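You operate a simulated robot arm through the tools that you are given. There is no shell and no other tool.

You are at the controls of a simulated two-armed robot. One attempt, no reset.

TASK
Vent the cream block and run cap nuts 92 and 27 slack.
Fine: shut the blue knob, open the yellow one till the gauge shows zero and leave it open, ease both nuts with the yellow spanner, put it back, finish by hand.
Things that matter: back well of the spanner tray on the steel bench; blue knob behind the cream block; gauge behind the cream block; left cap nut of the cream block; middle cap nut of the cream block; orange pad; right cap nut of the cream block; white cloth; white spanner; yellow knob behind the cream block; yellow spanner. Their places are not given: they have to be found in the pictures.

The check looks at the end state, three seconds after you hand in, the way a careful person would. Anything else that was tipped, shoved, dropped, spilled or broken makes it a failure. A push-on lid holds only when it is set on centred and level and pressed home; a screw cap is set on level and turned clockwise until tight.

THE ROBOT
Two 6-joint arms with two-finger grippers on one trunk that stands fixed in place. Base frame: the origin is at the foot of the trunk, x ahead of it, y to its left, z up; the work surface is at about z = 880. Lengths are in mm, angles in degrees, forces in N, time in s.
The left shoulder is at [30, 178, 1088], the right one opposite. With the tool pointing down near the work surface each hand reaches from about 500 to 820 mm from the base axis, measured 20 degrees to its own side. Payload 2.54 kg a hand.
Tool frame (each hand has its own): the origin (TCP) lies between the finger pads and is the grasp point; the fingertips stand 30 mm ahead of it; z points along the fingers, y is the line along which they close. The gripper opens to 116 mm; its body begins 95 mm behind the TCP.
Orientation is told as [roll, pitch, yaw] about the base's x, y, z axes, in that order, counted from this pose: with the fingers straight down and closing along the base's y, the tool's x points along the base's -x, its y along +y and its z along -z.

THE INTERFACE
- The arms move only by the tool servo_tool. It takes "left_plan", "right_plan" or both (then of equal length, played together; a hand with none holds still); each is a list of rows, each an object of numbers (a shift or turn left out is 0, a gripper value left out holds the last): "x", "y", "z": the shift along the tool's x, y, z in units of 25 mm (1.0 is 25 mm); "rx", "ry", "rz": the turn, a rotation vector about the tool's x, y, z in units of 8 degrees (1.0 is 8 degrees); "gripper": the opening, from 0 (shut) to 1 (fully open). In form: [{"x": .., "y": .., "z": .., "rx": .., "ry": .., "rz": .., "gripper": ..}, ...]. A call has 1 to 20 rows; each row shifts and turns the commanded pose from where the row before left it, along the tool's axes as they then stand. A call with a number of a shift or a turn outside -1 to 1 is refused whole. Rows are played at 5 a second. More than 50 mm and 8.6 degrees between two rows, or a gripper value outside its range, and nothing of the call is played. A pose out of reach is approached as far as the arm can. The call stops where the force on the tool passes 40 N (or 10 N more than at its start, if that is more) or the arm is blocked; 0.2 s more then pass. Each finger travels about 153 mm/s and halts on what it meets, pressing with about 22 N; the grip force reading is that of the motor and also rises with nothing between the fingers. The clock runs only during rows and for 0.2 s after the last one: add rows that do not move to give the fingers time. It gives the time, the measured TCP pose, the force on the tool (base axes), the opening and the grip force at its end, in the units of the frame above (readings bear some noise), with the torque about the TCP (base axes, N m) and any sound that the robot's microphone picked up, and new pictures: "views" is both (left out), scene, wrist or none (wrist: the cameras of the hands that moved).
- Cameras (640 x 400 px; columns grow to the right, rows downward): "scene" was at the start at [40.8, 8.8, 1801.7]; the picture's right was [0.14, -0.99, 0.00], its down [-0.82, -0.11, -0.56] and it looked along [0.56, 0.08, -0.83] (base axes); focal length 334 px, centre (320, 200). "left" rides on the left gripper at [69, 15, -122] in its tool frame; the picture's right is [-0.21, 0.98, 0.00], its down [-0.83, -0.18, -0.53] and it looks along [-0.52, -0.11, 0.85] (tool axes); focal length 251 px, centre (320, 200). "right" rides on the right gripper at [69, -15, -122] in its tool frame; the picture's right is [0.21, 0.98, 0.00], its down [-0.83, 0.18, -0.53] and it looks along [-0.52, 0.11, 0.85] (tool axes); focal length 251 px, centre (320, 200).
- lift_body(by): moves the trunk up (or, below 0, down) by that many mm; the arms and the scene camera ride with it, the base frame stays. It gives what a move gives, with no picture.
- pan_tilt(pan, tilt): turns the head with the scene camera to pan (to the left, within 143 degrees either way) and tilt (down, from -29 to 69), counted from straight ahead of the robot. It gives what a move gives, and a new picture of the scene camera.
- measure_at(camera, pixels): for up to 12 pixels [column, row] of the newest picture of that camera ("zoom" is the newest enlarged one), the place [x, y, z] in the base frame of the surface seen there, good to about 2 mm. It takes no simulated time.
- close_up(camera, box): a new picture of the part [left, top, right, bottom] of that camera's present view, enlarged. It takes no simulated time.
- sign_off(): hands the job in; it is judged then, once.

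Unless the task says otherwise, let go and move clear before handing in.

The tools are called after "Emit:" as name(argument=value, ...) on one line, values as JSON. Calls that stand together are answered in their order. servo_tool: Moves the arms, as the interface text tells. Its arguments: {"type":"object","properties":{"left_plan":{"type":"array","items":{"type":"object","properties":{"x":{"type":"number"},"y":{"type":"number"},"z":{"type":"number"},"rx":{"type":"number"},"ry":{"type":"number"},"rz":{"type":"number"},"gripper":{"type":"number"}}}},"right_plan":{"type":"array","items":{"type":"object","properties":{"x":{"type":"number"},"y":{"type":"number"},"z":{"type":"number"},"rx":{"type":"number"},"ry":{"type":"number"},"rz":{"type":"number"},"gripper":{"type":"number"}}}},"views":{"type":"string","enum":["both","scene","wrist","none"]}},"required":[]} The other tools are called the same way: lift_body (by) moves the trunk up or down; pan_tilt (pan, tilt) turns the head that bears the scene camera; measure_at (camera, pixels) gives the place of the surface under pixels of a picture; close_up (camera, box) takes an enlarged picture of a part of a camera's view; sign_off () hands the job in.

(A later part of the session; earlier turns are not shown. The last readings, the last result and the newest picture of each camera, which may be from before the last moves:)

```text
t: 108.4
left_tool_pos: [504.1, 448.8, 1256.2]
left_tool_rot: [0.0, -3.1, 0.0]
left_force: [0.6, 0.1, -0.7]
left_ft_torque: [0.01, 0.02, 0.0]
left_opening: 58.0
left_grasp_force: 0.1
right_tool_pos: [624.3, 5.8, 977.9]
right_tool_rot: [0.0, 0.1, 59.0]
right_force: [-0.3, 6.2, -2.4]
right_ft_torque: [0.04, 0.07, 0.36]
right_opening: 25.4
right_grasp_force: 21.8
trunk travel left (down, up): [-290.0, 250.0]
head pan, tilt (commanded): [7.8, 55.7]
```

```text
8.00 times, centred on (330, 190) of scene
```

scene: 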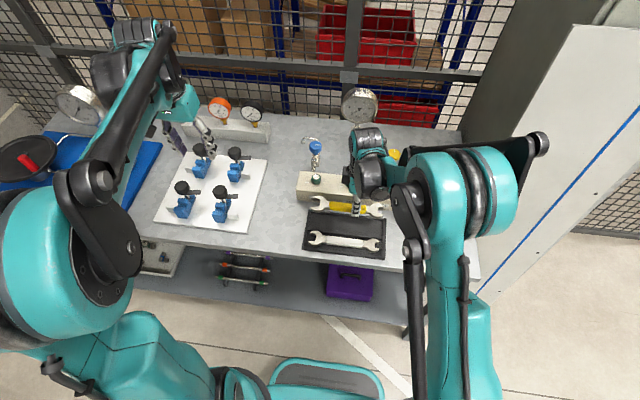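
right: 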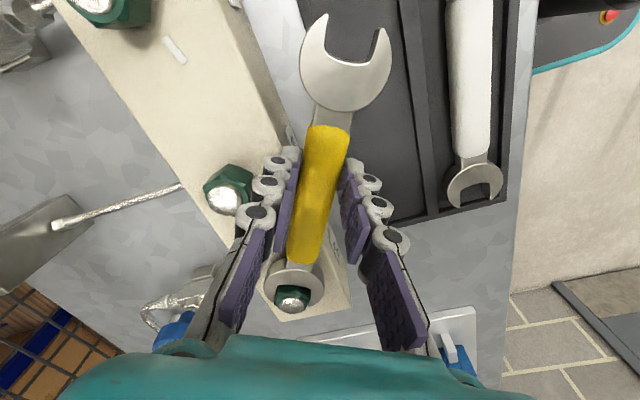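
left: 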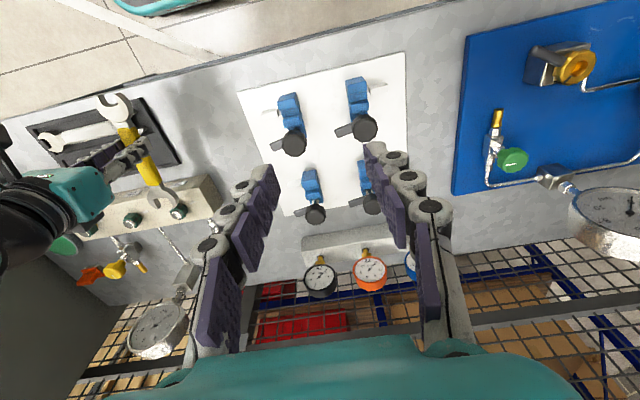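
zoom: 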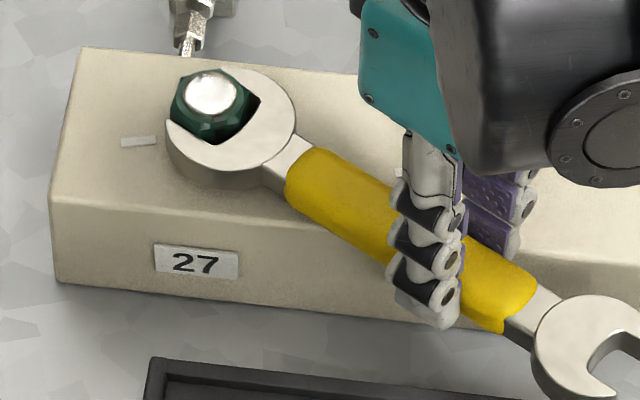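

Net torque has dropped to almost nothing at φ=239°: nut 27 is eased as well. Unload by swinging back 4° and slide the jaw off horizontally.

Emit:
servo_tool(right_plan=[{"y": 0.17, "x": -0.003, "rz": 0.25}, {"y": 0.17, "x": -0.003, "rz": 0.25}, {}, {"x": 0.3}, {"x": 0.5}, {"x": 0.5}, {"x": 0.6}], views="wrist")

Emit:
close_up(camera="scene", box=[290, 165, 370, 215])

```text
t: 110.0
left_tool_pos: [504.5, 449.2, 1256.7]
left_tool_rot: [0.0, -3.2, 0.1]
left_force: [-0.6, -0.1, 0.4]
left_ft_torque: [0.02, -0.04, 0.02]
left_opening: 58.1
left_grasp_force: 0.0
right_tool_pos: [588.3, -29.7, 975.9]
right_tool_rot: [0.0, 0.1, 55.0]
right_force: [0.2, -0.3, -2.4]
right_ft_torque: [-0.03, 0.02, 0.01]
right_opening: 25.6
right_grasp_force: 22.5
trunk travel left (down, up): [-290.0, 250.0]
head pan, tilt (commanded): [7.8, 55.7]
```

right: 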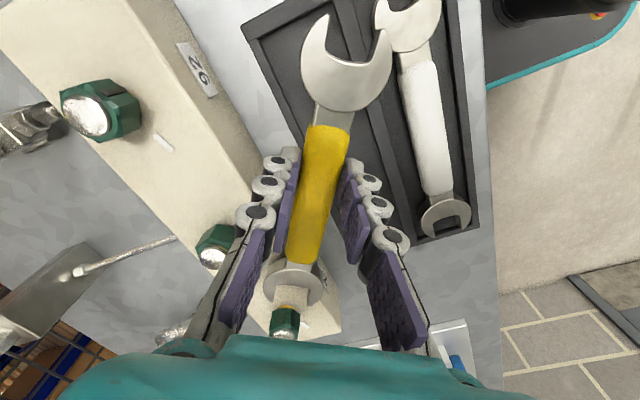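

```text
8.00 times, centred on (330, 190) of scene
```

zoom: 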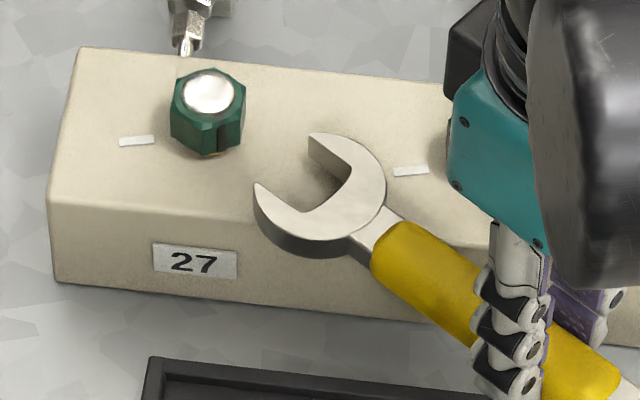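

Nut 27's tick is now on the near-right face: about 95° turned. Lift the spanner and bring it back over its well at yaw 90.

Emit:
servo_tool(right_plan=[{"z": -0.5}, {"z": -0.6}, {"z": -0.6}, {"rz": -0.875}, {"rz": -0.875}, {"rz": -0.875}, {"rz": -0.875}, {"rz": -0.875}, {"y": 0.26, "x": -0.17}, {"y": 0.26, "x": -0.17}, {}], views="wrist")

Emit:
measure_at(camera="right", pixels=[[316, 70], [340, 95], [378, 65], [295, 270], [275, 280], [313, 280], [325, 150], [308, 235]])

Emit:
close_up(camera="scene", box=[296, 185, 400, 255])

```text
t: 112.4
left_tool_pos: [504.8, 448.6, 1256.0]
left_tool_rot: [0.0, -3.2, 0.0]
left_force: [-0.7, -0.4, -0.7]
left_ft_torque: [0.02, 0.02, -0.01]
left_opening: 58.1
left_grasp_force: 0.0
right_tool_pos: [576.4, -20.1, 1018.9]
right_tool_rot: [0.1, 0.0, 89.9]
right_force: [0.5, -0.2, -2.0]
right_ft_torque: [-0.07, -0.03, -0.01]
right_opening: 25.4
right_grasp_force: 21.8
trunk travel left (down, up): [-290.0, 250.0]
head pan, tilt (commanded): [7.8, 55.7]
```

right: 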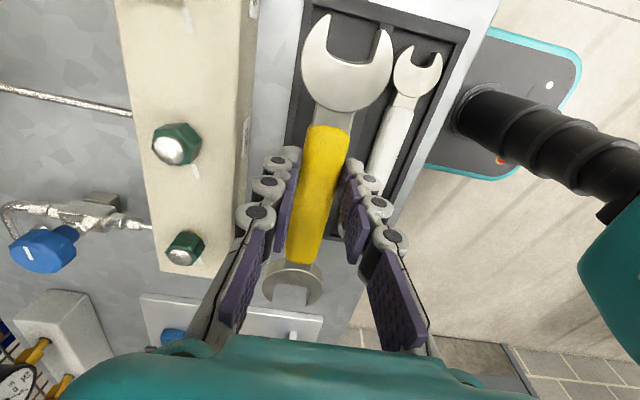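

```text
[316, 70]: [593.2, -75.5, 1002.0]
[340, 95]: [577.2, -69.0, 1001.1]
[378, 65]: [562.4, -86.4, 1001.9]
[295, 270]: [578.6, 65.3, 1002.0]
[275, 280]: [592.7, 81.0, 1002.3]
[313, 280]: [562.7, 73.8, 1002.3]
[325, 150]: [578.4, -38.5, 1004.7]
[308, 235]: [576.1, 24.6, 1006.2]
```

```text
5.71 times, centred on (348, 220) of scene
```

zoom: 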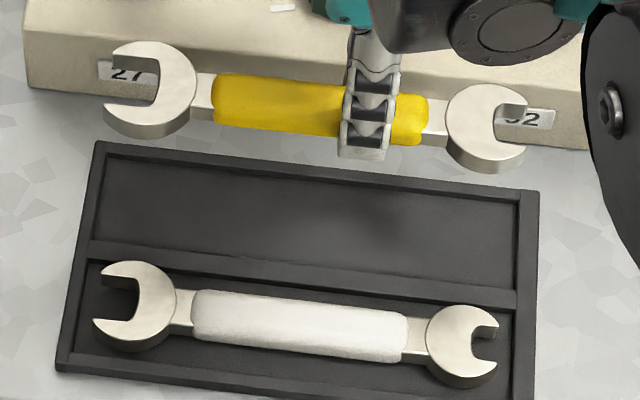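

The spanner is perfectly level (tops ≈1002), axis x≈577.7. Lower it over the well, most of the way first.

Emit:
servo_tool(right_plan=[{"y": 0.06, "x": 0.03, "z": 0.8}, {"z": 0.9}, {"z": 0.9}, {"z": 0.9}, {}], views="wrist")

Emit:
measure_at(camera="right", pixels=[[316, 70], [340, 95], [378, 65], [295, 270], [275, 280], [313, 280], [325, 150], [308, 235]])

Emit:
close_up(camera="scene", box=[296, 195, 400, 260])

```text
t: 113.6
left_tool_pos: [503.4, 449.0, 1256.8]
left_tool_rot: [0.0, -3.0, 0.0]
left_force: [-0.3, 0.7, -0.6]
left_ft_torque: [-0.02, 0.02, 0.03]
left_opening: 58.0
left_grasp_force: 0.0
right_tool_pos: [574.4, -20.4, 930.7]
right_tool_rot: [0.1, 0.1, 89.9]
right_force: [-1.1, 0.3, -3.1]
right_ft_torque: [-0.05, 0.01, 0.01]
right_opening: 25.7
right_grasp_force: 22.0
trunk travel left (down, up): [-290.0, 250.0]
head pan, tilt (commanded): [7.8, 55.7]
```

right: 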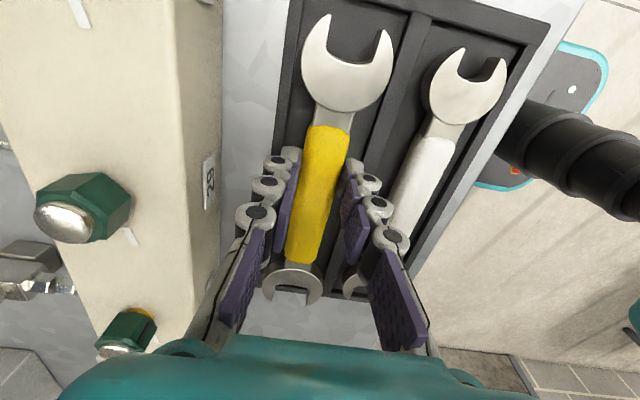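

```text
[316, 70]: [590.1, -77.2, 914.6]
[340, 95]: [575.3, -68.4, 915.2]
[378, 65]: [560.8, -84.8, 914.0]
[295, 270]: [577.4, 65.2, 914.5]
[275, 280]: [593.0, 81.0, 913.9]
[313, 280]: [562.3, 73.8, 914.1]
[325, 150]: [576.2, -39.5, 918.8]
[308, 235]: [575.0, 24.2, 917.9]
```

```text
6.15 times, centred on (348, 228) of scene
```

zoom: 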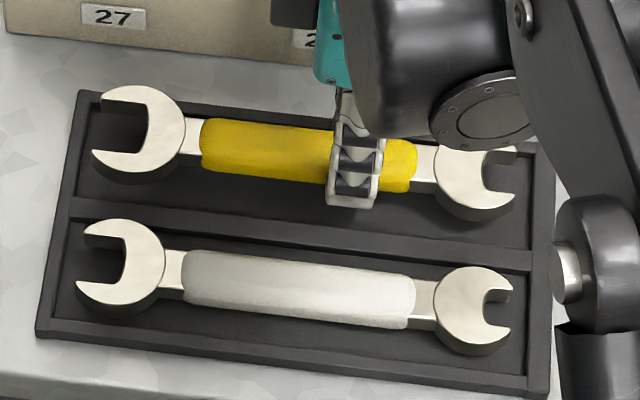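

Tops at 914, need ~11 mm more; position over the well is right. Lower 9 mm, then creep until the tray takes the weight.

Emit:
servo_tool(right_plan=[{"z": 0.2}, {"z": 0.16}, {"z": 0.03}, {}], views="wrist")

Emit:
measure_at(camera="right", pixels=[[316, 70], [340, 95], [378, 65], [295, 270], [275, 280], [313, 280], [325, 150], [308, 235]])

```text
t: 114.6
left_tool_pos: [504.5, 449.1, 1256.7]
left_tool_rot: [0.0, -3.1, -0.1]
left_force: [0.5, 0.4, 0.4]
left_ft_torque: [0.0, -0.03, -0.01]
left_opening: 58.3
left_grasp_force: 0.1
right_tool_pos: [576.2, -21.2, 921.8]
right_tool_rot: [0.1, 0.1, 89.9]
right_force: [0.0, 0.0, -1.7]
right_ft_torque: [-0.08, 0.0, 0.02]
right_opening: 25.8
right_grasp_force: 22.2
trunk travel left (down, up): [-290.0, 250.0]
head pan, tilt (commanded): [7.8, 55.7]
```

right: 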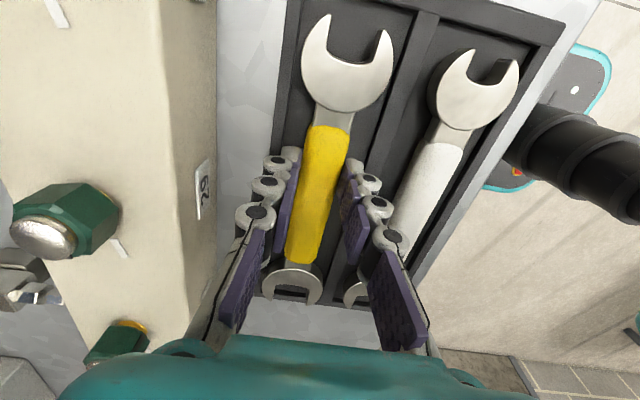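

```text
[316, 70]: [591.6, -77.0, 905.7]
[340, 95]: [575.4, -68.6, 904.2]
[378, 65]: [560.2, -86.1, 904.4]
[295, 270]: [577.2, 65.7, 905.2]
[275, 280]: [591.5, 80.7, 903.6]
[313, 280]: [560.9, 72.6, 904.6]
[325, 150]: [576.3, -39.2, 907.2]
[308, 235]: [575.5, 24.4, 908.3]
```

Tops at ≈904.6, about 1 mm above seating. One tiny step down, then open and rise.

Emit:
servo_tool(right_plan=[{"z": 0.04}, {}, {"gripper": 0.4}, {}, {}, {"z": -0.4}, {"z": -0.8}, {"z": -1}, {"z": -1}, {"z": -1}], views="both")

Emit:
close_up(camera="scene", box=[296, 195, 400, 260])

```text
t: 116.8
left_tool_pos: [503.5, 448.8, 1256.3]
left_tool_rot: [0.0, -3.2, 0.0]
left_force: [-0.5, 0.2, 0.1]
left_ft_torque: [0.05, 0.02, -0.01]
left_opening: 58.0
left_grasp_force: 0.0
right_tool_pos: [574.3, -20.6, 1027.5]
right_tool_rot: [0.1, 0.0, 89.9]
right_force: [0.0, -0.3, 0.4]
right_ft_torque: [0.03, -0.04, 0.01]
right_opening: 46.7
right_grasp_force: 0.1
trunk travel left (down, up): [-290.0, 250.0]
head pan, tilt (commanded): [7.8, 55.7]
```

scene: 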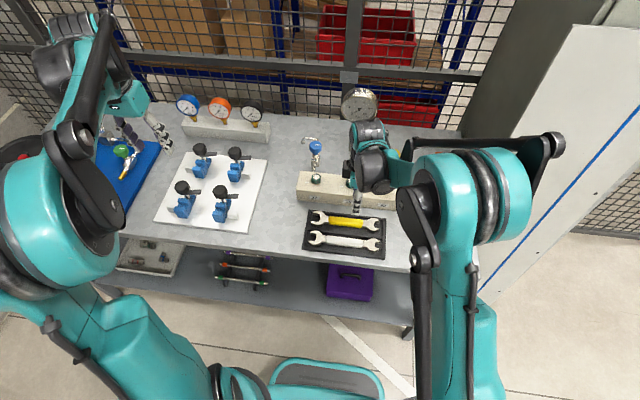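
right: 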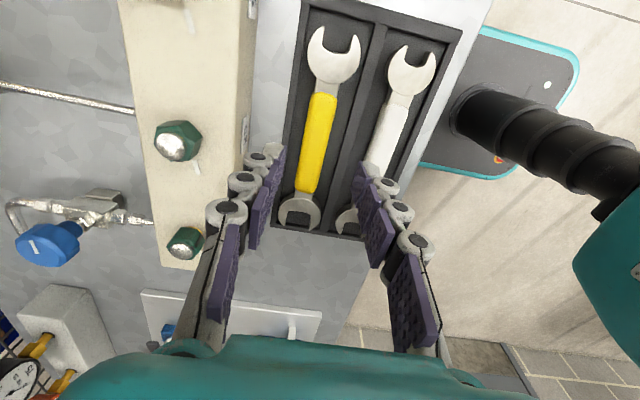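

```text
6.15 times, centred on (348, 228) of scene
```

zoom: 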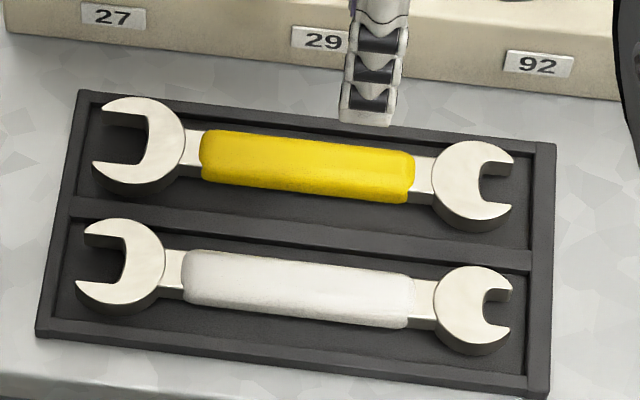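

The yellow spanner lies back in the back well. Now to finish by hand: look at the present angles of both nuts.

Emit:
close_up(camera="scene", box=[304, 170, 328, 185])

Emit:
close_up(camera="right", box=[140, 110, 240, 270])

```text
16.00 times, centred on (316, 178) of scene
```

zoom: 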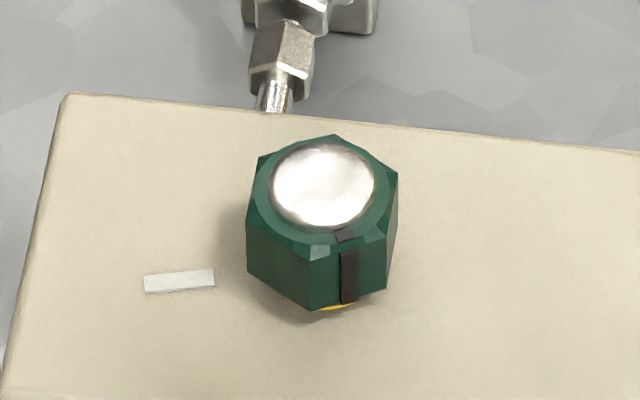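

```text
2.50 times, centred on (190, 190) of right
```

zoom: 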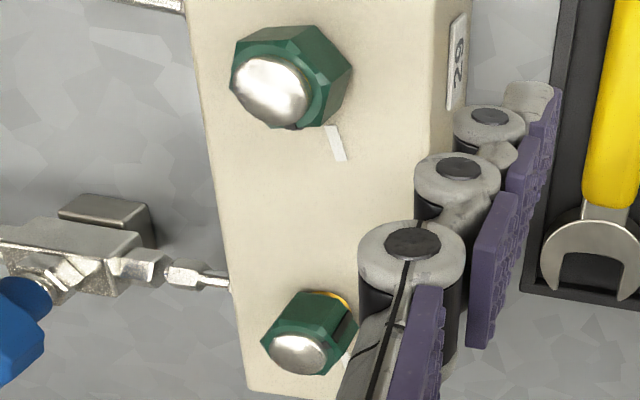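

Nut 27's flats now run at ≈59° (mod 60), and a bit of the gold seal shows under it. Start the hand-turning with nut 92: move the right hand over toward it and turn clockwise to get range.

Emit:
servo_tool(right_plan=[{"x": 0.9, "y": -0.66, "z": -0.35, "gripper": 0.45}, {"x": 0.9, "y": -0.66, "z": -0.35}, {"x": 0.9, "y": -0.66, "z": -0.35}, {"x": 0.9, "y": -0.66, "z": -0.35}, {"rz": 1}, {"rz": 1}, {"rz": 1}, {"rz": 1}, {"rz": 1}, {"rz": 1}, {"rz": 1}, {"rz": 1}, {"rz": 1}, {"rz": 1}, {"rz": 1}, {"rz": 1}, {"rz": 1}, {"rz": 1}, {"rz": 1}, {"rz": 1}], views="both")

```text
t: 121.0
left_tool_pos: [505.0, 448.8, 1256.8]
left_tool_rot: [0.0, -3.1, 0.0]
left_force: [-0.2, -0.3, -0.3]
left_ft_torque: [0.01, 0.04, -0.02]
left_opening: 58.0
left_grasp_force: 0.0
right_tool_pos: [642.1, -111.5, 1060.5]
right_tool_rot: [-0.2, 0.0, -38.2]
right_force: [0.2, 0.5, 0.8]
right_ft_torque: [0.02, 0.0, 0.01]
right_opening: 52.3
right_grasp_force: 0.1
trunk travel left (down, up): [-290.0, 250.0]
head pan, tilt (commanded): [7.8, 55.7]
```

scene: 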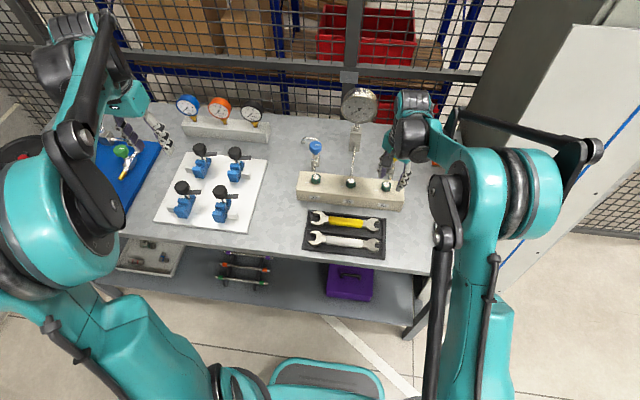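
right: 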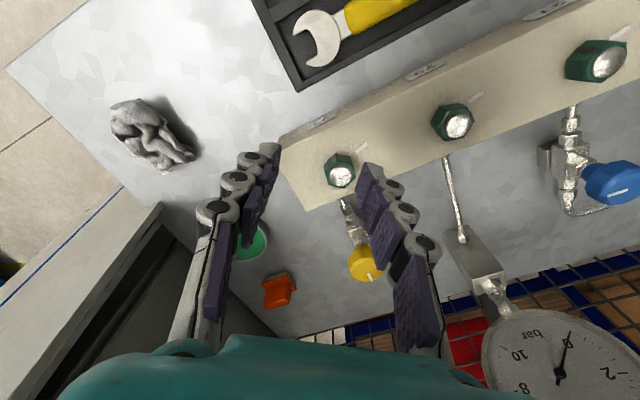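

The right hand is at (642,−111,1060), yaw −38. Zoom on nut 92 to find its flats.

Emit:
close_up(camera="right", box=[315, 145, 371, 195])

Emit:
close_up(camera="scene", box=[375, 178, 399, 193])

```text
8.00 times, centred on (343, 170) of right
```

zoom: 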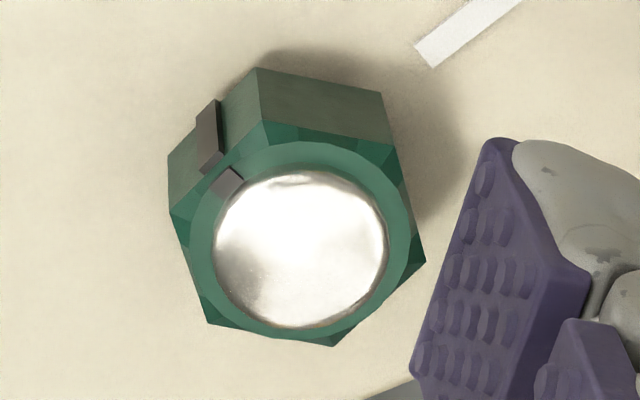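

```text
16.00 times, centred on (387, 186) of scene
```

zoom: 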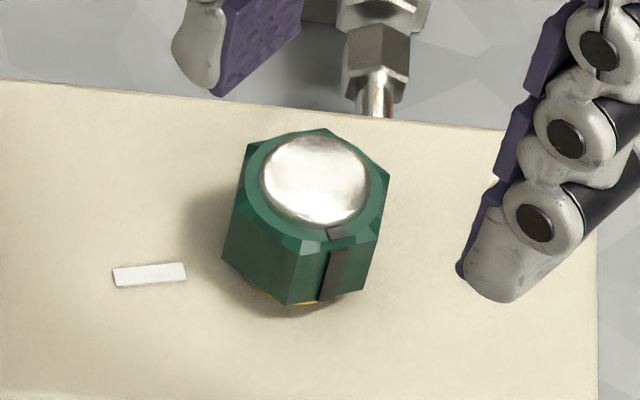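

Nut 92 centre (685,−110.9), flats' normals at 21.8° (mod 60). Turn to yaw −68 so that the pads face two flats, centre over the nut and lower partway.

Emit:
servo_tool(right_plan=[{"rz": 0.94}, {"rz": 0.94}, {"rz": 0.94}, {"rz": 0.93}, {"x": -0.307, "y": 0.8}, {"x": -0.307, "y": 0.8}, {"z": 1}, {"z": 0.9}, {}], views="wrist")

Emit:
close_up(camera="right", box=[250, 90, 390, 210])

```text
t: 123.0
left_tool_pos: [504.0, 449.5, 1256.4]
left_tool_rot: [0.0, -3.1, 0.0]
left_force: [-0.6, 0.2, -0.2]
left_ft_torque: [-0.02, -0.03, 0.0]
left_opening: 58.0
left_grasp_force: 0.0
right_tool_pos: [683.7, -110.2, 1013.4]
right_tool_rot: [-0.1, 0.0, -68.1]
right_force: [0.1, -0.5, 0.8]
right_ft_torque: [-0.02, -0.01, -0.01]
right_opening: 52.2
right_grasp_force: 0.1
trunk travel left (down, up): [-290.0, 250.0]
head pan, tilt (commanded): [7.8, 55.7]
```

right: 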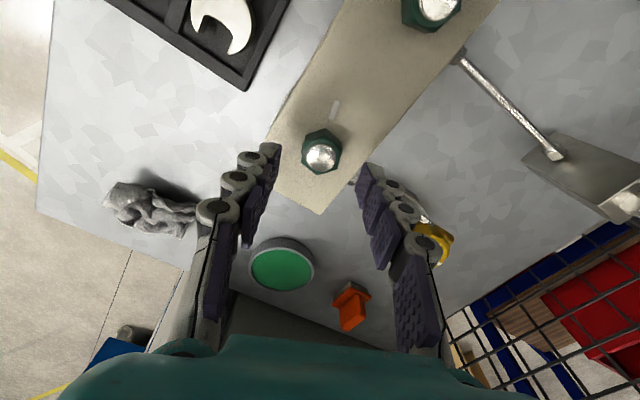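

```text
3.33 times, centred on (320, 150) of right
```

zoom: 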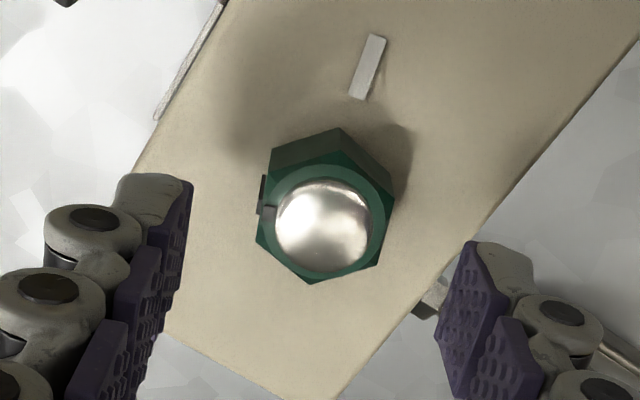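

The pads face two flats, well centred. Lower to TCP z≈974 (tips at 944, just above the block) and close on the nut.

Emit:
servo_tool(right_plan=[{"z": 0.8, "y": 0.03, "x": 0.01}, {"z": 0.77}, {}, {"gripper": 0.15}, {}, {}, {}], views="wrist")

Emit:
close_up(camera="right", box=[250, 90, 390, 210])

```text
t: 124.6
left_tool_pos: [504.7, 448.7, 1256.0]
left_tool_rot: [0.0, -3.2, 0.1]
left_force: [0.4, -0.1, 0.2]
left_ft_torque: [-0.03, 0.03, -0.02]
left_opening: 58.0
left_grasp_force: 0.1
right_tool_pos: [685.3, -109.9, 975.0]
right_tool_rot: [-0.1, 0.0, -68.2]
right_force: [1.9, 1.3, 0.4]
right_ft_torque: [-0.15, -0.17, 0.04]
right_opening: 27.4
right_grasp_force: 45.1
trunk travel left (down, up): [-290.0, 250.0]
head pan, tilt (commanded): [7.8, 55.7]
```

right: 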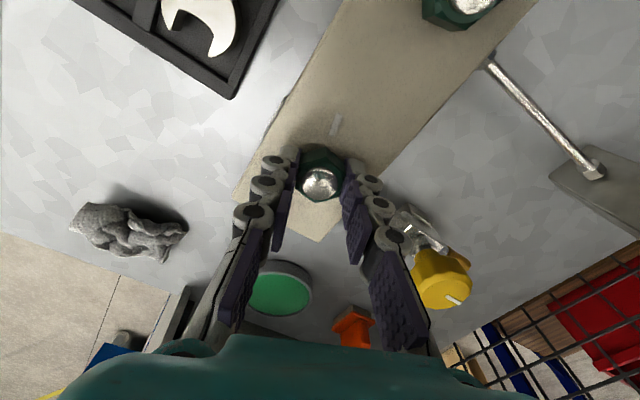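

```text
3.33 times, centred on (320, 150) of right
```

zoom: 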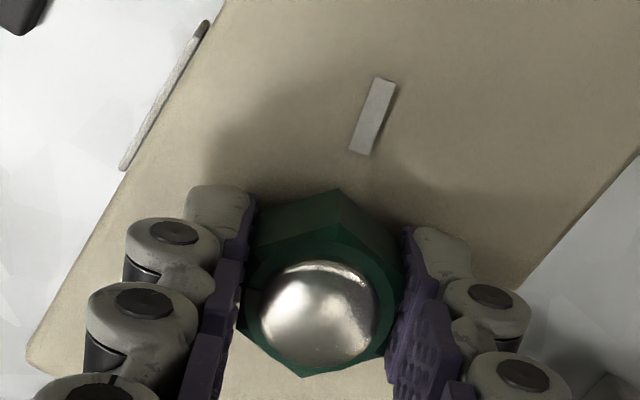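

Clean grip on the flats (27.4 mm, almost no side force). Turn counterclockwise by hand, 64° first.

Emit:
servo_tool(right_plan=[{"rz": -0.8}, {"rz": -0.8}, {"rz": -0.8}, {"rz": -0.8}, {"rz": -0.8}, {"rz": -0.8}, {"rz": -0.8}, {"rz": -0.8}, {}], views="wrist")

```text
t: 126.6
left_tool_pos: [503.8, 449.6, 1256.6]
left_tool_rot: [0.0, -3.1, 0.1]
left_force: [1.0, 0.4, -0.1]
left_ft_torque: [0.02, 0.03, 0.04]
left_opening: 57.9
left_grasp_force: 0.0
right_tool_pos: [684.4, -108.7, 975.0]
right_tool_rot: [-0.1, 0.0, -16.7]
right_force: [4.4, -1.4, 6.8]
right_ft_torque: [-0.22, -0.61, 0.02]
right_opening: 27.3
right_grasp_force: 45.2
trunk travel left (down, up): [-290.0, 250.0]
head pan, tilt (commanded): [7.8, 55.7]
```

right: 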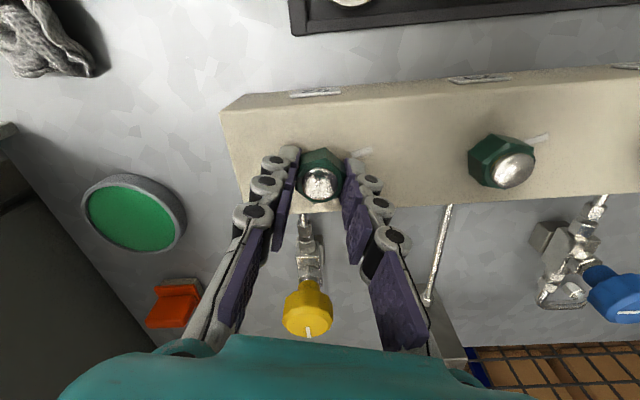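

It turns freely (torque ≈0.02 N·m). Continue another 112° with a tiny rise to follow the thread.

Emit:
servo_tool(right_plan=[{"rz": -0.8, "z": -0.01}, {"rz": -0.8}, {"rz": -0.8}, {"rz": -0.8, "z": -0.01}, {"rz": -0.8}, {"rz": -0.8}, {"rz": -0.8, "z": -0.01}, {"rz": -0.8}, {"rz": -0.8}, {"rz": -0.8}, {"rz": -0.8}, {"rz": -0.8}, {"rz": -0.8}, {"rz": -0.8}, {}], views="both")

```text
t: 129.8
left_tool_pos: [505.3, 449.6, 1254.9]
left_tool_rot: [0.0, -3.1, 0.0]
left_force: [-0.7, -0.1, 0.7]
left_ft_torque: [0.0, -0.04, 0.0]
left_opening: 58.1
left_grasp_force: 0.1
right_tool_pos: [685.8, -109.4, 974.1]
right_tool_rot: [0.1, 0.1, 72.9]
right_force: [-1.4, -0.5, -11.4]
right_ft_torque: [0.07, -0.05, -0.07]
right_opening: 30.9
right_grasp_force: 45.5
trunk travel left (down, up): [-290.0, 250.0]
head pan, tilt (commanded): [7.8, 55.7]
```

scene: 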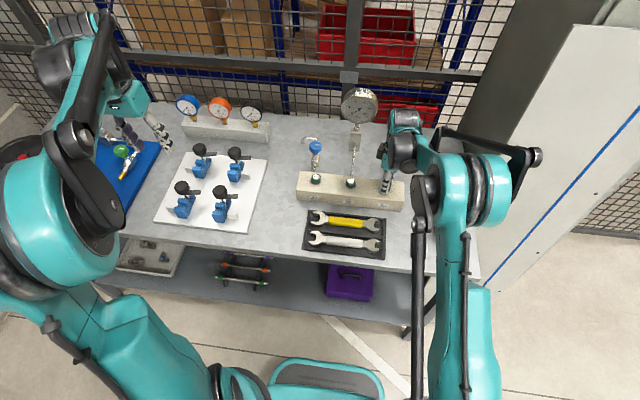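
right: 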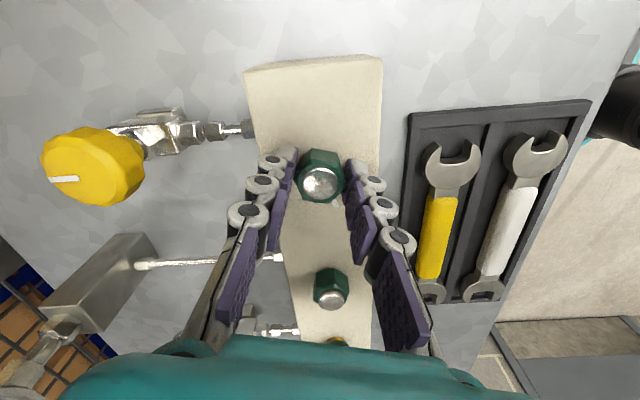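

The opening grew to 30.9 mm: the pads have slipped toward the corners, so the nut stopped or lagged somewhere. Zoom to see its tick.

Emit:
close_up(camera="right", box=[270, 130, 370, 220])

Emit:
close_up(camera="scene", box=[370, 170, 402, 200])

```text
4.44 times, centred on (320, 175) of right
```

zoom: 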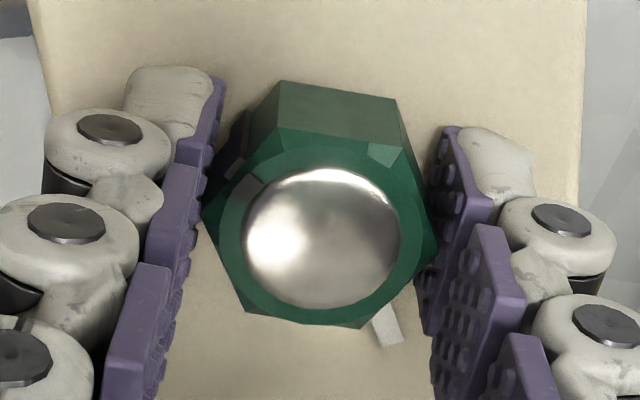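

```text
13.33 times, centred on (386, 185) of scene
```

zoom: 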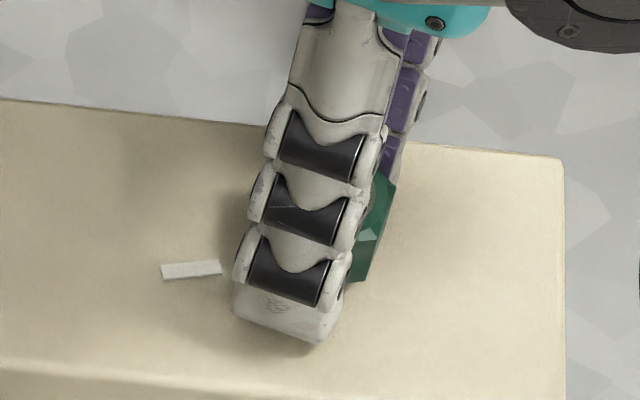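

The tick now lies 30° behind the fingers: the nut turned ~110° by hand (over 200° in all) and then resisted. I'll open, turn back 30° without the nut, regrip its flats and feel whether there is a stop.

Emit:
servo_tool(right_plan=[{"gripper": 0.4}, {}, {"rz": 0.94}, {"rz": 0.94}, {"rz": 0.94}, {"rz": 0.93}, {"gripper": 0.15}, {}, {}, {}], views="wrist")

Emit:
close_up(camera="right", box=[270, 130, 370, 220])

```text
t: 132.0
left_tool_pos: [503.9, 449.9, 1255.9]
left_tool_rot: [0.0, -3.1, 0.0]
left_force: [0.8, 1.1, -0.6]
left_ft_torque: [0.01, -0.02, 0.0]
left_opening: 58.2
left_grasp_force: 0.2
right_tool_pos: [684.0, -110.4, 974.6]
right_tool_rot: [0.0, 0.1, 42.8]
right_force: [2.6, -1.4, 5.3]
right_ft_torque: [-0.26, 0.07, -0.04]
right_opening: 27.5
right_grasp_force: 44.8
trunk travel left (down, up): [-290.0, 250.0]
head pan, tilt (commanded): [7.8, 55.7]
```

right: 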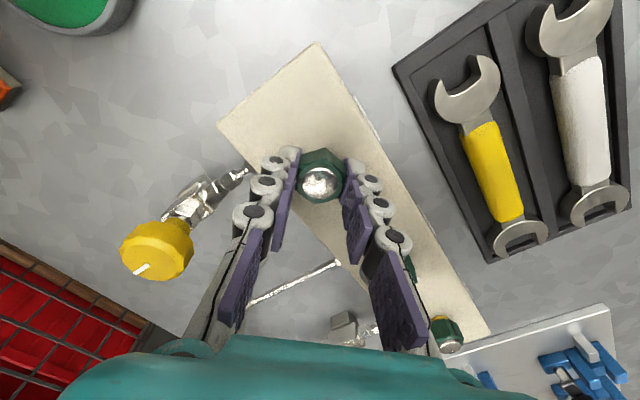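

```text
4.44 times, centred on (320, 175) of right
```

zoom: 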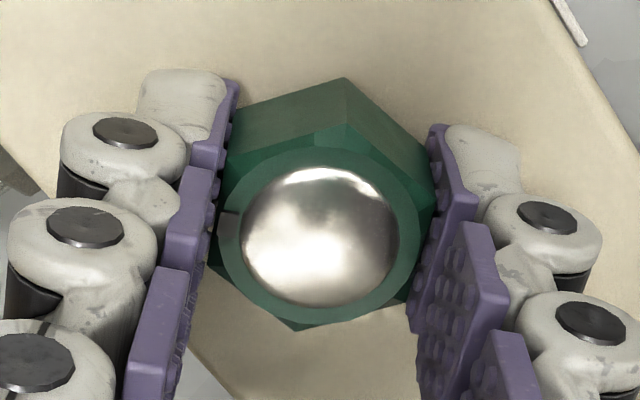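

Regripped on the flats at yaw 43 (tick under the left pad). Turn gently counterclockwise 13° and read the torque.

Emit:
servo_tool(right_plan=[{"rz": -0.4}, {"rz": -0.4}, {"rz": -0.4}, {"rz": -0.4}], views="wrist")

Emit:
close_up(camera="right", box=[270, 130, 370, 220])

```text
t: 133.0
left_tool_pos: [504.4, 447.8, 1255.9]
left_tool_rot: [0.0, -3.1, 0.0]
left_force: [-1.3, -0.5, -0.1]
left_ft_torque: [0.01, 0.01, -0.03]
left_opening: 58.4
left_grasp_force: 0.1
right_tool_pos: [684.8, -110.6, 975.8]
right_tool_rot: [-0.1, 0.1, 55.6]
right_force: [3.3, -5.3, 3.4]
right_ft_torque: [-0.1, -0.06, -0.96]
right_opening: 29.8
right_grasp_force: 45.2
trunk travel left (down, up): [-290.0, 250.0]
head pan, tilt (commanded): [7.8, 55.7]
```

right: 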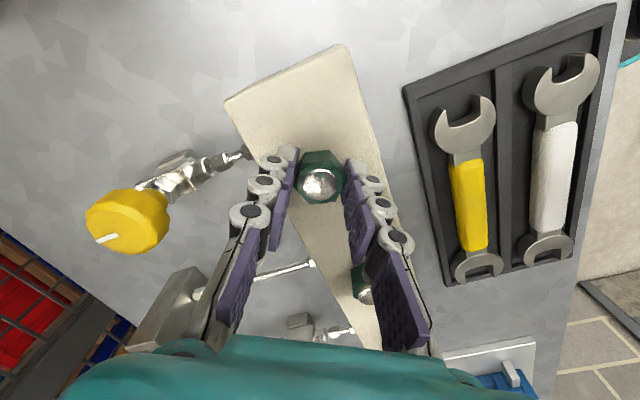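

```text
4.44 times, centred on (320, 175) of right
```

zoom: 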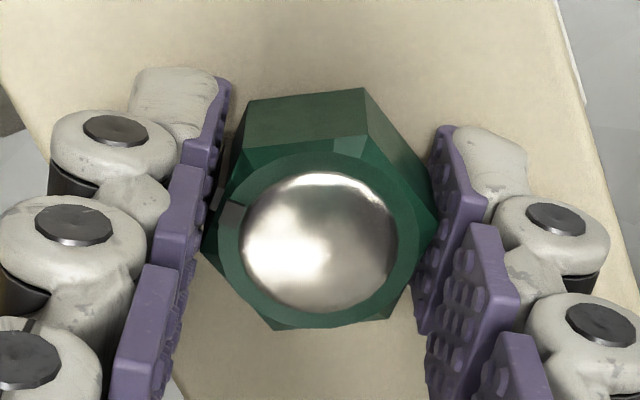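

A torque of −0.96 N·m with the pads slipping: nut 92 is at the end of its slack travel, fully run off its seat. Relax, open and lift clear.

Emit:
servo_tool(right_plan=[{"rz": 0.5}, {"rz": 0.6}, {"gripper": 0.45}, {}, {"z": -0.4}, {"z": -0.8}, {"z": -1}, {"z": -1}, {}], views="both")

Emit:
close_up(camera="scene", box=[370, 170, 402, 200])

```text
t: 135.0
left_tool_pos: [504.0, 450.1, 1256.2]
left_tool_rot: [0.0, -3.2, 0.0]
left_force: [-0.1, -0.1, 0.5]
left_ft_torque: [0.01, 0.0, 0.0]
left_opening: 58.0
left_grasp_force: 0.0
right_tool_pos: [685.1, -109.1, 1055.0]
right_tool_rot: [0.1, 0.1, 46.7]
right_force: [0.1, 0.1, 0.3]
right_ft_torque: [0.02, 0.01, 0.01]
right_opening: 52.1
right_grasp_force: 0.0
trunk travel left (down, up): [-290.0, 250.0]
head pan, tilt (commanded): [7.8, 55.7]
```

scene: 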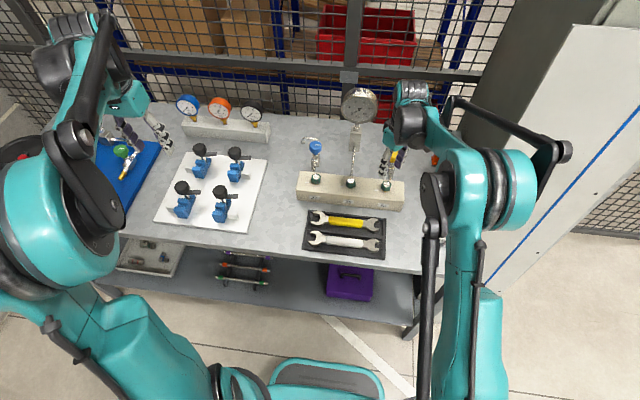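
right: 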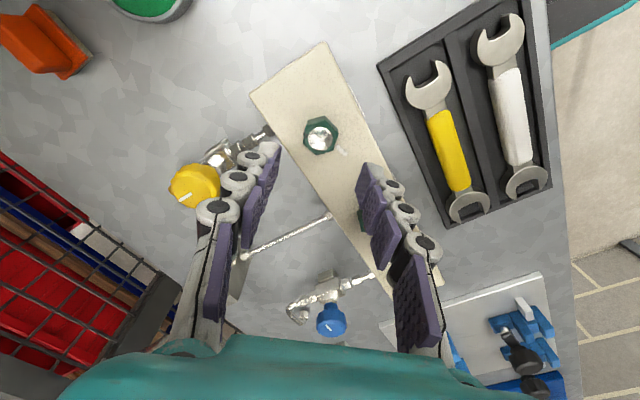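

```text
13.33 times, centred on (386, 185) of scene
```

zoom: 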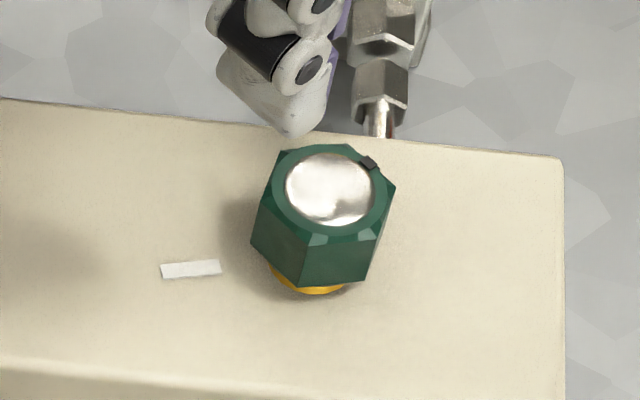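

Nut 92's tick is now at the back right (about 208° turned) and the gold seal shows beneath: it is slack. Now nut 27 with the same hand: turn to yaw −61 and move left over it.

Emit:
servo_tool(right_plan=[{"rz": 0.9615}, {"rz": 0.9615}, {"rz": 0.9615}, {"rz": 0.9615}, {"rz": 0.9615}, {"rz": 0.9615}, {"rz": 0.9615}, {"rz": 0.9615}, {"rz": 0.9615}, {"rz": 0.9615}, {"rz": 0.9615}, {"rz": 0.9615}, {"rz": 0.9615}, {"rz": 0.9615}, {}], views="none")

Emit:
servo_tool(right_plan=[{"x": 0.955, "y": 0.53}, {"x": 0.955, "y": 0.53}, {"x": 0.955, "y": 0.53}, {"x": 0.955, "y": 0.53}, {"x": 0.955, "y": 0.53}, {"x": 0.955, "y": 0.53}, {"x": 0.955, "y": 0.53}, {"x": 0.955, "y": 0.53}, {}], views="both")

Emit:
close_up(camera="right", box=[250, 90, 390, 210])

```text
t: 138.2
left_tool_pos: [504.1, 449.3, 1256.3]
left_tool_rot: [-0.1, -3.1, 0.0]
left_force: [0.8, 0.7, 0.6]
left_ft_torque: [-0.04, -0.01, -0.01]
left_opening: 58.1
left_grasp_force: 0.0
right_tool_pos: [684.9, -110.1, 1054.4]
right_tool_rot: [0.0, 0.0, -61.1]
right_force: [0.0, 0.0, 0.3]
right_ft_torque: [0.01, 0.01, -0.03]
right_opening: 52.1
right_grasp_force: 0.1
trunk travel left (down, up): [-290.0, 250.0]
head pan, tilt (commanded): [7.8, 55.7]
```

```text
t: 140.2
left_tool_pos: [504.7, 447.8, 1255.6]
left_tool_rot: [0.0, -3.0, 0.0]
left_force: [0.2, 0.8, 0.2]
left_ft_torque: [0.04, 0.01, -0.01]
left_opening: 58.1
left_grasp_force: 0.1
right_tool_pos: [683.9, 107.3, 1054.3]
right_tool_rot: [-0.2, -0.1, -61.0]
right_force: [-0.4, -0.3, 0.0]
right_ft_torque: [0.02, 0.0, -0.02]
right_opening: 52.3
right_grasp_force: 0.0
trunk travel left (down, up): [-290.0, 250.0]
head pan, tilt (commanded): [7.8, 55.7]
```

scene: 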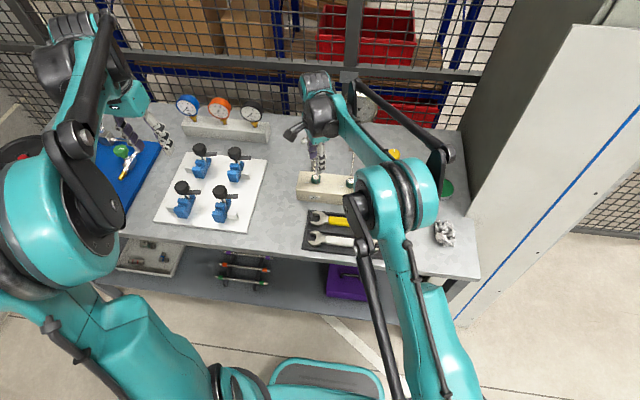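
right: 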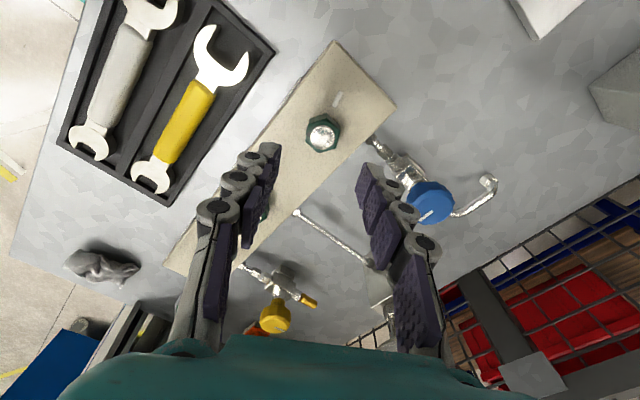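

```text
3.33 times, centred on (320, 150) of right
```

zoom: 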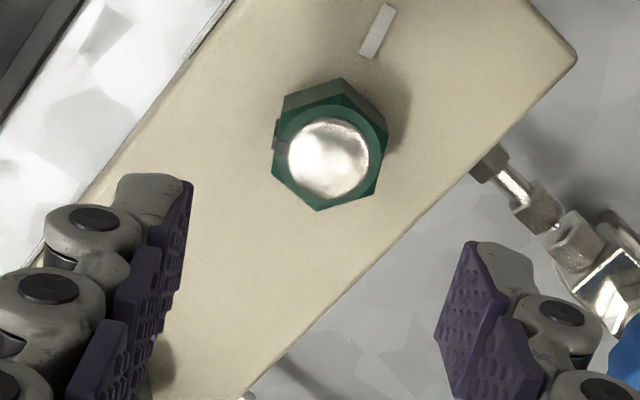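

Over nut 27 at yaw −61. Zoom more tightly to get its centre and flats.

Emit:
close_up(camera="right", box=[298, 105, 350, 160])

```text
7.27 times, centred on (324, 132) of right
```

zoom: 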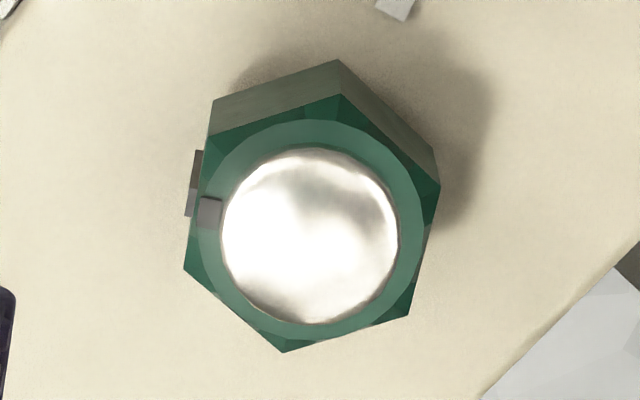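

The hex corners lie exactly along the tool's x axis, so the pads face two flats. Centre (2 mm corrections), lower to z≈975 and close.

Emit:
servo_tool(right_plan=[{"x": 0.1, "y": 0.062, "z": 0.8}, {"z": 0.8}, {"z": 0.8}, {"z": 0.77}, {}, {"gripper": 0.15}, {}, {}, {}], views="wrist")

Emit:
close_up(camera="right", box=[270, 130, 370, 220])

```text
t: 142.2
left_tool_pos: [505.1, 448.6, 1255.4]
left_tool_rot: [0.0, -3.0, 0.0]
left_force: [-1.2, -0.1, -1.0]
left_ft_torque: [0.0, 0.04, 0.03]
left_opening: 58.0
left_grasp_force: 0.2
right_tool_pos: [684.7, 112.0, 976.3]
right_tool_rot: [0.0, 0.1, -60.8]
right_force: [-2.3, -1.2, -0.8]
right_ft_torque: [-0.2, -0.02, 0.02]
right_opening: 27.3
right_grasp_force: 45.3
trunk travel left (down, up): [-290.0, 250.0]
head pan, tilt (commanded): [7.8, 55.7]
```

right: 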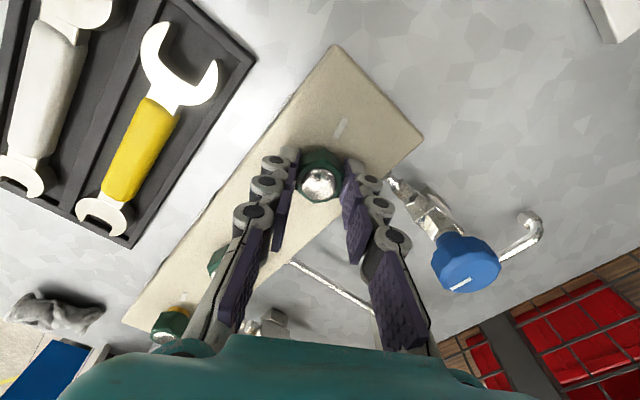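

```text
4.44 times, centred on (320, 175) of right
```

zoom: 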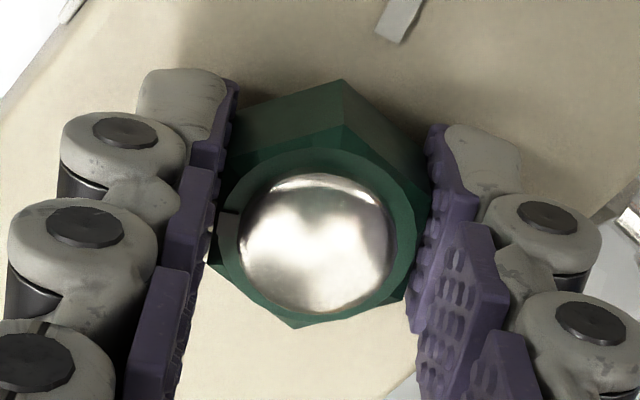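

Clean grip on nut 27 (27.3 mm, ~2 N). Turn counterclockwise by hand, 77° first.

Emit:
servo_tool(right_plan=[{"rz": -0.8}, {"rz": -0.8}, {"rz": -0.8, "z": -0.01}, {"rz": -0.8}, {"rz": -0.8}, {"rz": -0.8}, {"rz": -0.8, "z": -0.01}, {"rz": -0.8}, {"rz": -0.8}, {"rz": -0.8}, {"rz": -0.8, "z": -0.01}, {"rz": -0.8}, {}], views="wrist")

Emit:
close_up(camera="right", box=[270, 130, 370, 220])

```text
t: 145.0
left_tool_pos: [504.0, 448.2, 1255.9]
left_tool_rot: [0.1, -3.1, -0.1]
left_force: [-0.8, -0.6, 0.2]
left_ft_torque: [0.0, -0.01, -0.03]
left_opening: 58.2
left_grasp_force: 0.1
right_tool_pos: [683.2, 109.8, 975.5]
right_tool_rot: [0.0, 0.2, 15.9]
right_force: [-19.0, -16.6, -24.7]
right_ft_torque: [-0.35, 0.36, 0.02]
right_opening: 27.3
right_grasp_force: 45.0
trunk travel left (down, up): [-290.0, 250.0]
head pan, tilt (commanded): [7.8, 55.7]
```

right: 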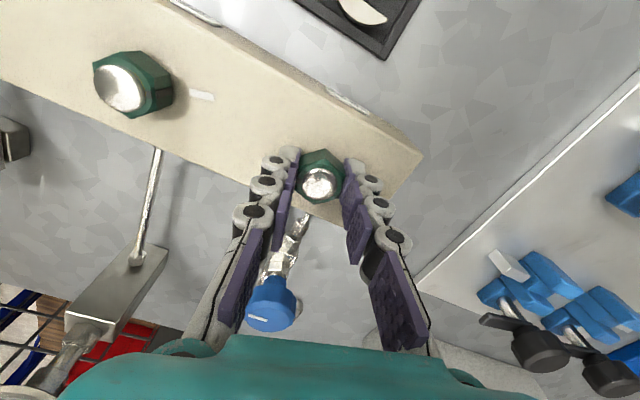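

```text
4.44 times, centred on (320, 175) of right
```

zoom: 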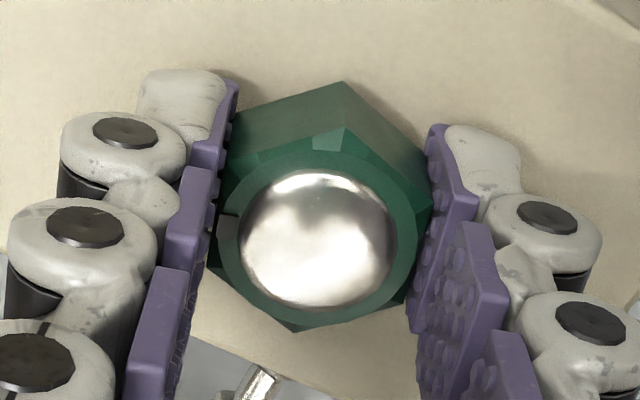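

Nut 27 turned 77° with the hand (tick still under the left pad); side load built up, so shift ~1 mm to relieve it and continue in smaller steps toward the stop.

Emit:
servo_tool(right_plan=[{"x": 0.05, "y": -0.027, "z": 0.03}, {}, {"rz": -0.6}, {"rz": -0.6}, {"rz": -0.6}, {}], views="wrist")

Emit:
close_up(camera="right", box=[270, 130, 370, 220])

```text
t: 146.4
left_tool_pos: [505.8, 448.9, 1256.7]
left_tool_rot: [0.0, -3.1, -0.1]
left_force: [-0.4, -0.5, -0.3]
left_ft_torque: [0.0, 0.02, 0.0]
left_opening: 58.2
left_grasp_force: 0.2
right_tool_pos: [683.3, 110.1, 975.6]
right_tool_rot: [-0.1, 0.0, 30.4]
right_force: [7.1, -11.0, 7.8]
right_ft_torque: [-0.82, 0.66, -0.02]
right_opening: 27.5
right_grasp_force: 45.5
trunk travel left (down, up): [-290.0, 250.0]
head pan, tilt (commanded): [7.8, 55.7]
```

right: 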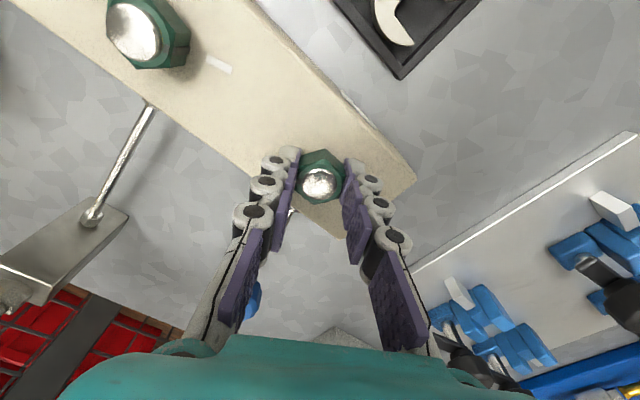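

```text
4.44 times, centred on (320, 175) of right
```

zoom: 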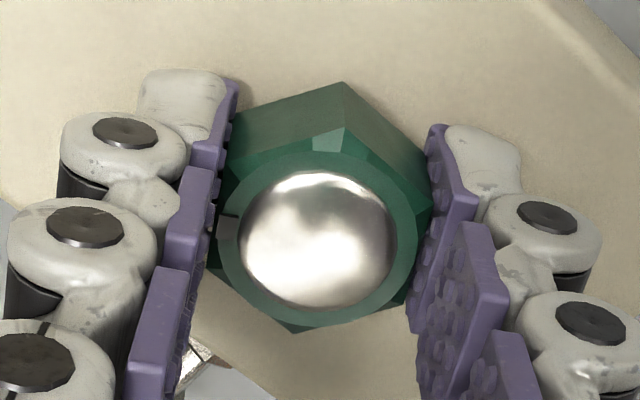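

Still free at 91° by hand. Continue a further 16° in small steps.

Emit:
servo_tool(right_plan=[{"x": -0.01, "y": -0.02}, {"rz": -0.5}, {"rz": -0.5}, {"rz": -0.5}, {"rz": -0.5}], views="wrist")

Emit:
close_up(camera="right", box=[270, 130, 370, 220])

```text
t: 147.6
left_tool_pos: [504.3, 447.7, 1256.5]
left_tool_rot: [0.0, -3.1, 0.0]
left_force: [0.2, -0.4, 0.4]
left_ft_torque: [0.02, 0.04, 0.0]
left_opening: 58.3
left_grasp_force: 0.2
right_tool_pos: [684.5, 108.9, 975.5]
right_tool_rot: [-0.1, 0.0, 46.2]
right_force: [10.0, -7.7, 14.8]
right_ft_torque: [-0.12, -0.51, -1.09]
right_opening: 27.3
right_grasp_force: 44.6
trunk travel left (down, up): [-290.0, 250.0]
head pan, tilt (commanded): [7.8, 55.7]
```

right: 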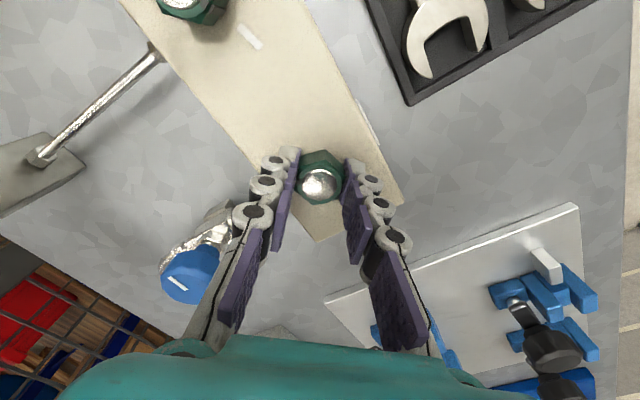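

```text
4.44 times, centred on (320, 175) of right
```

zoom: 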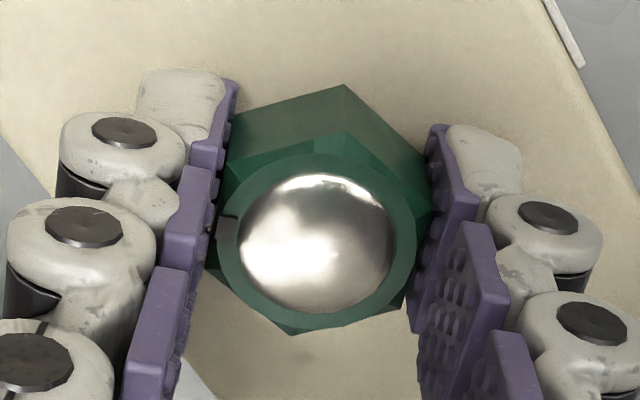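

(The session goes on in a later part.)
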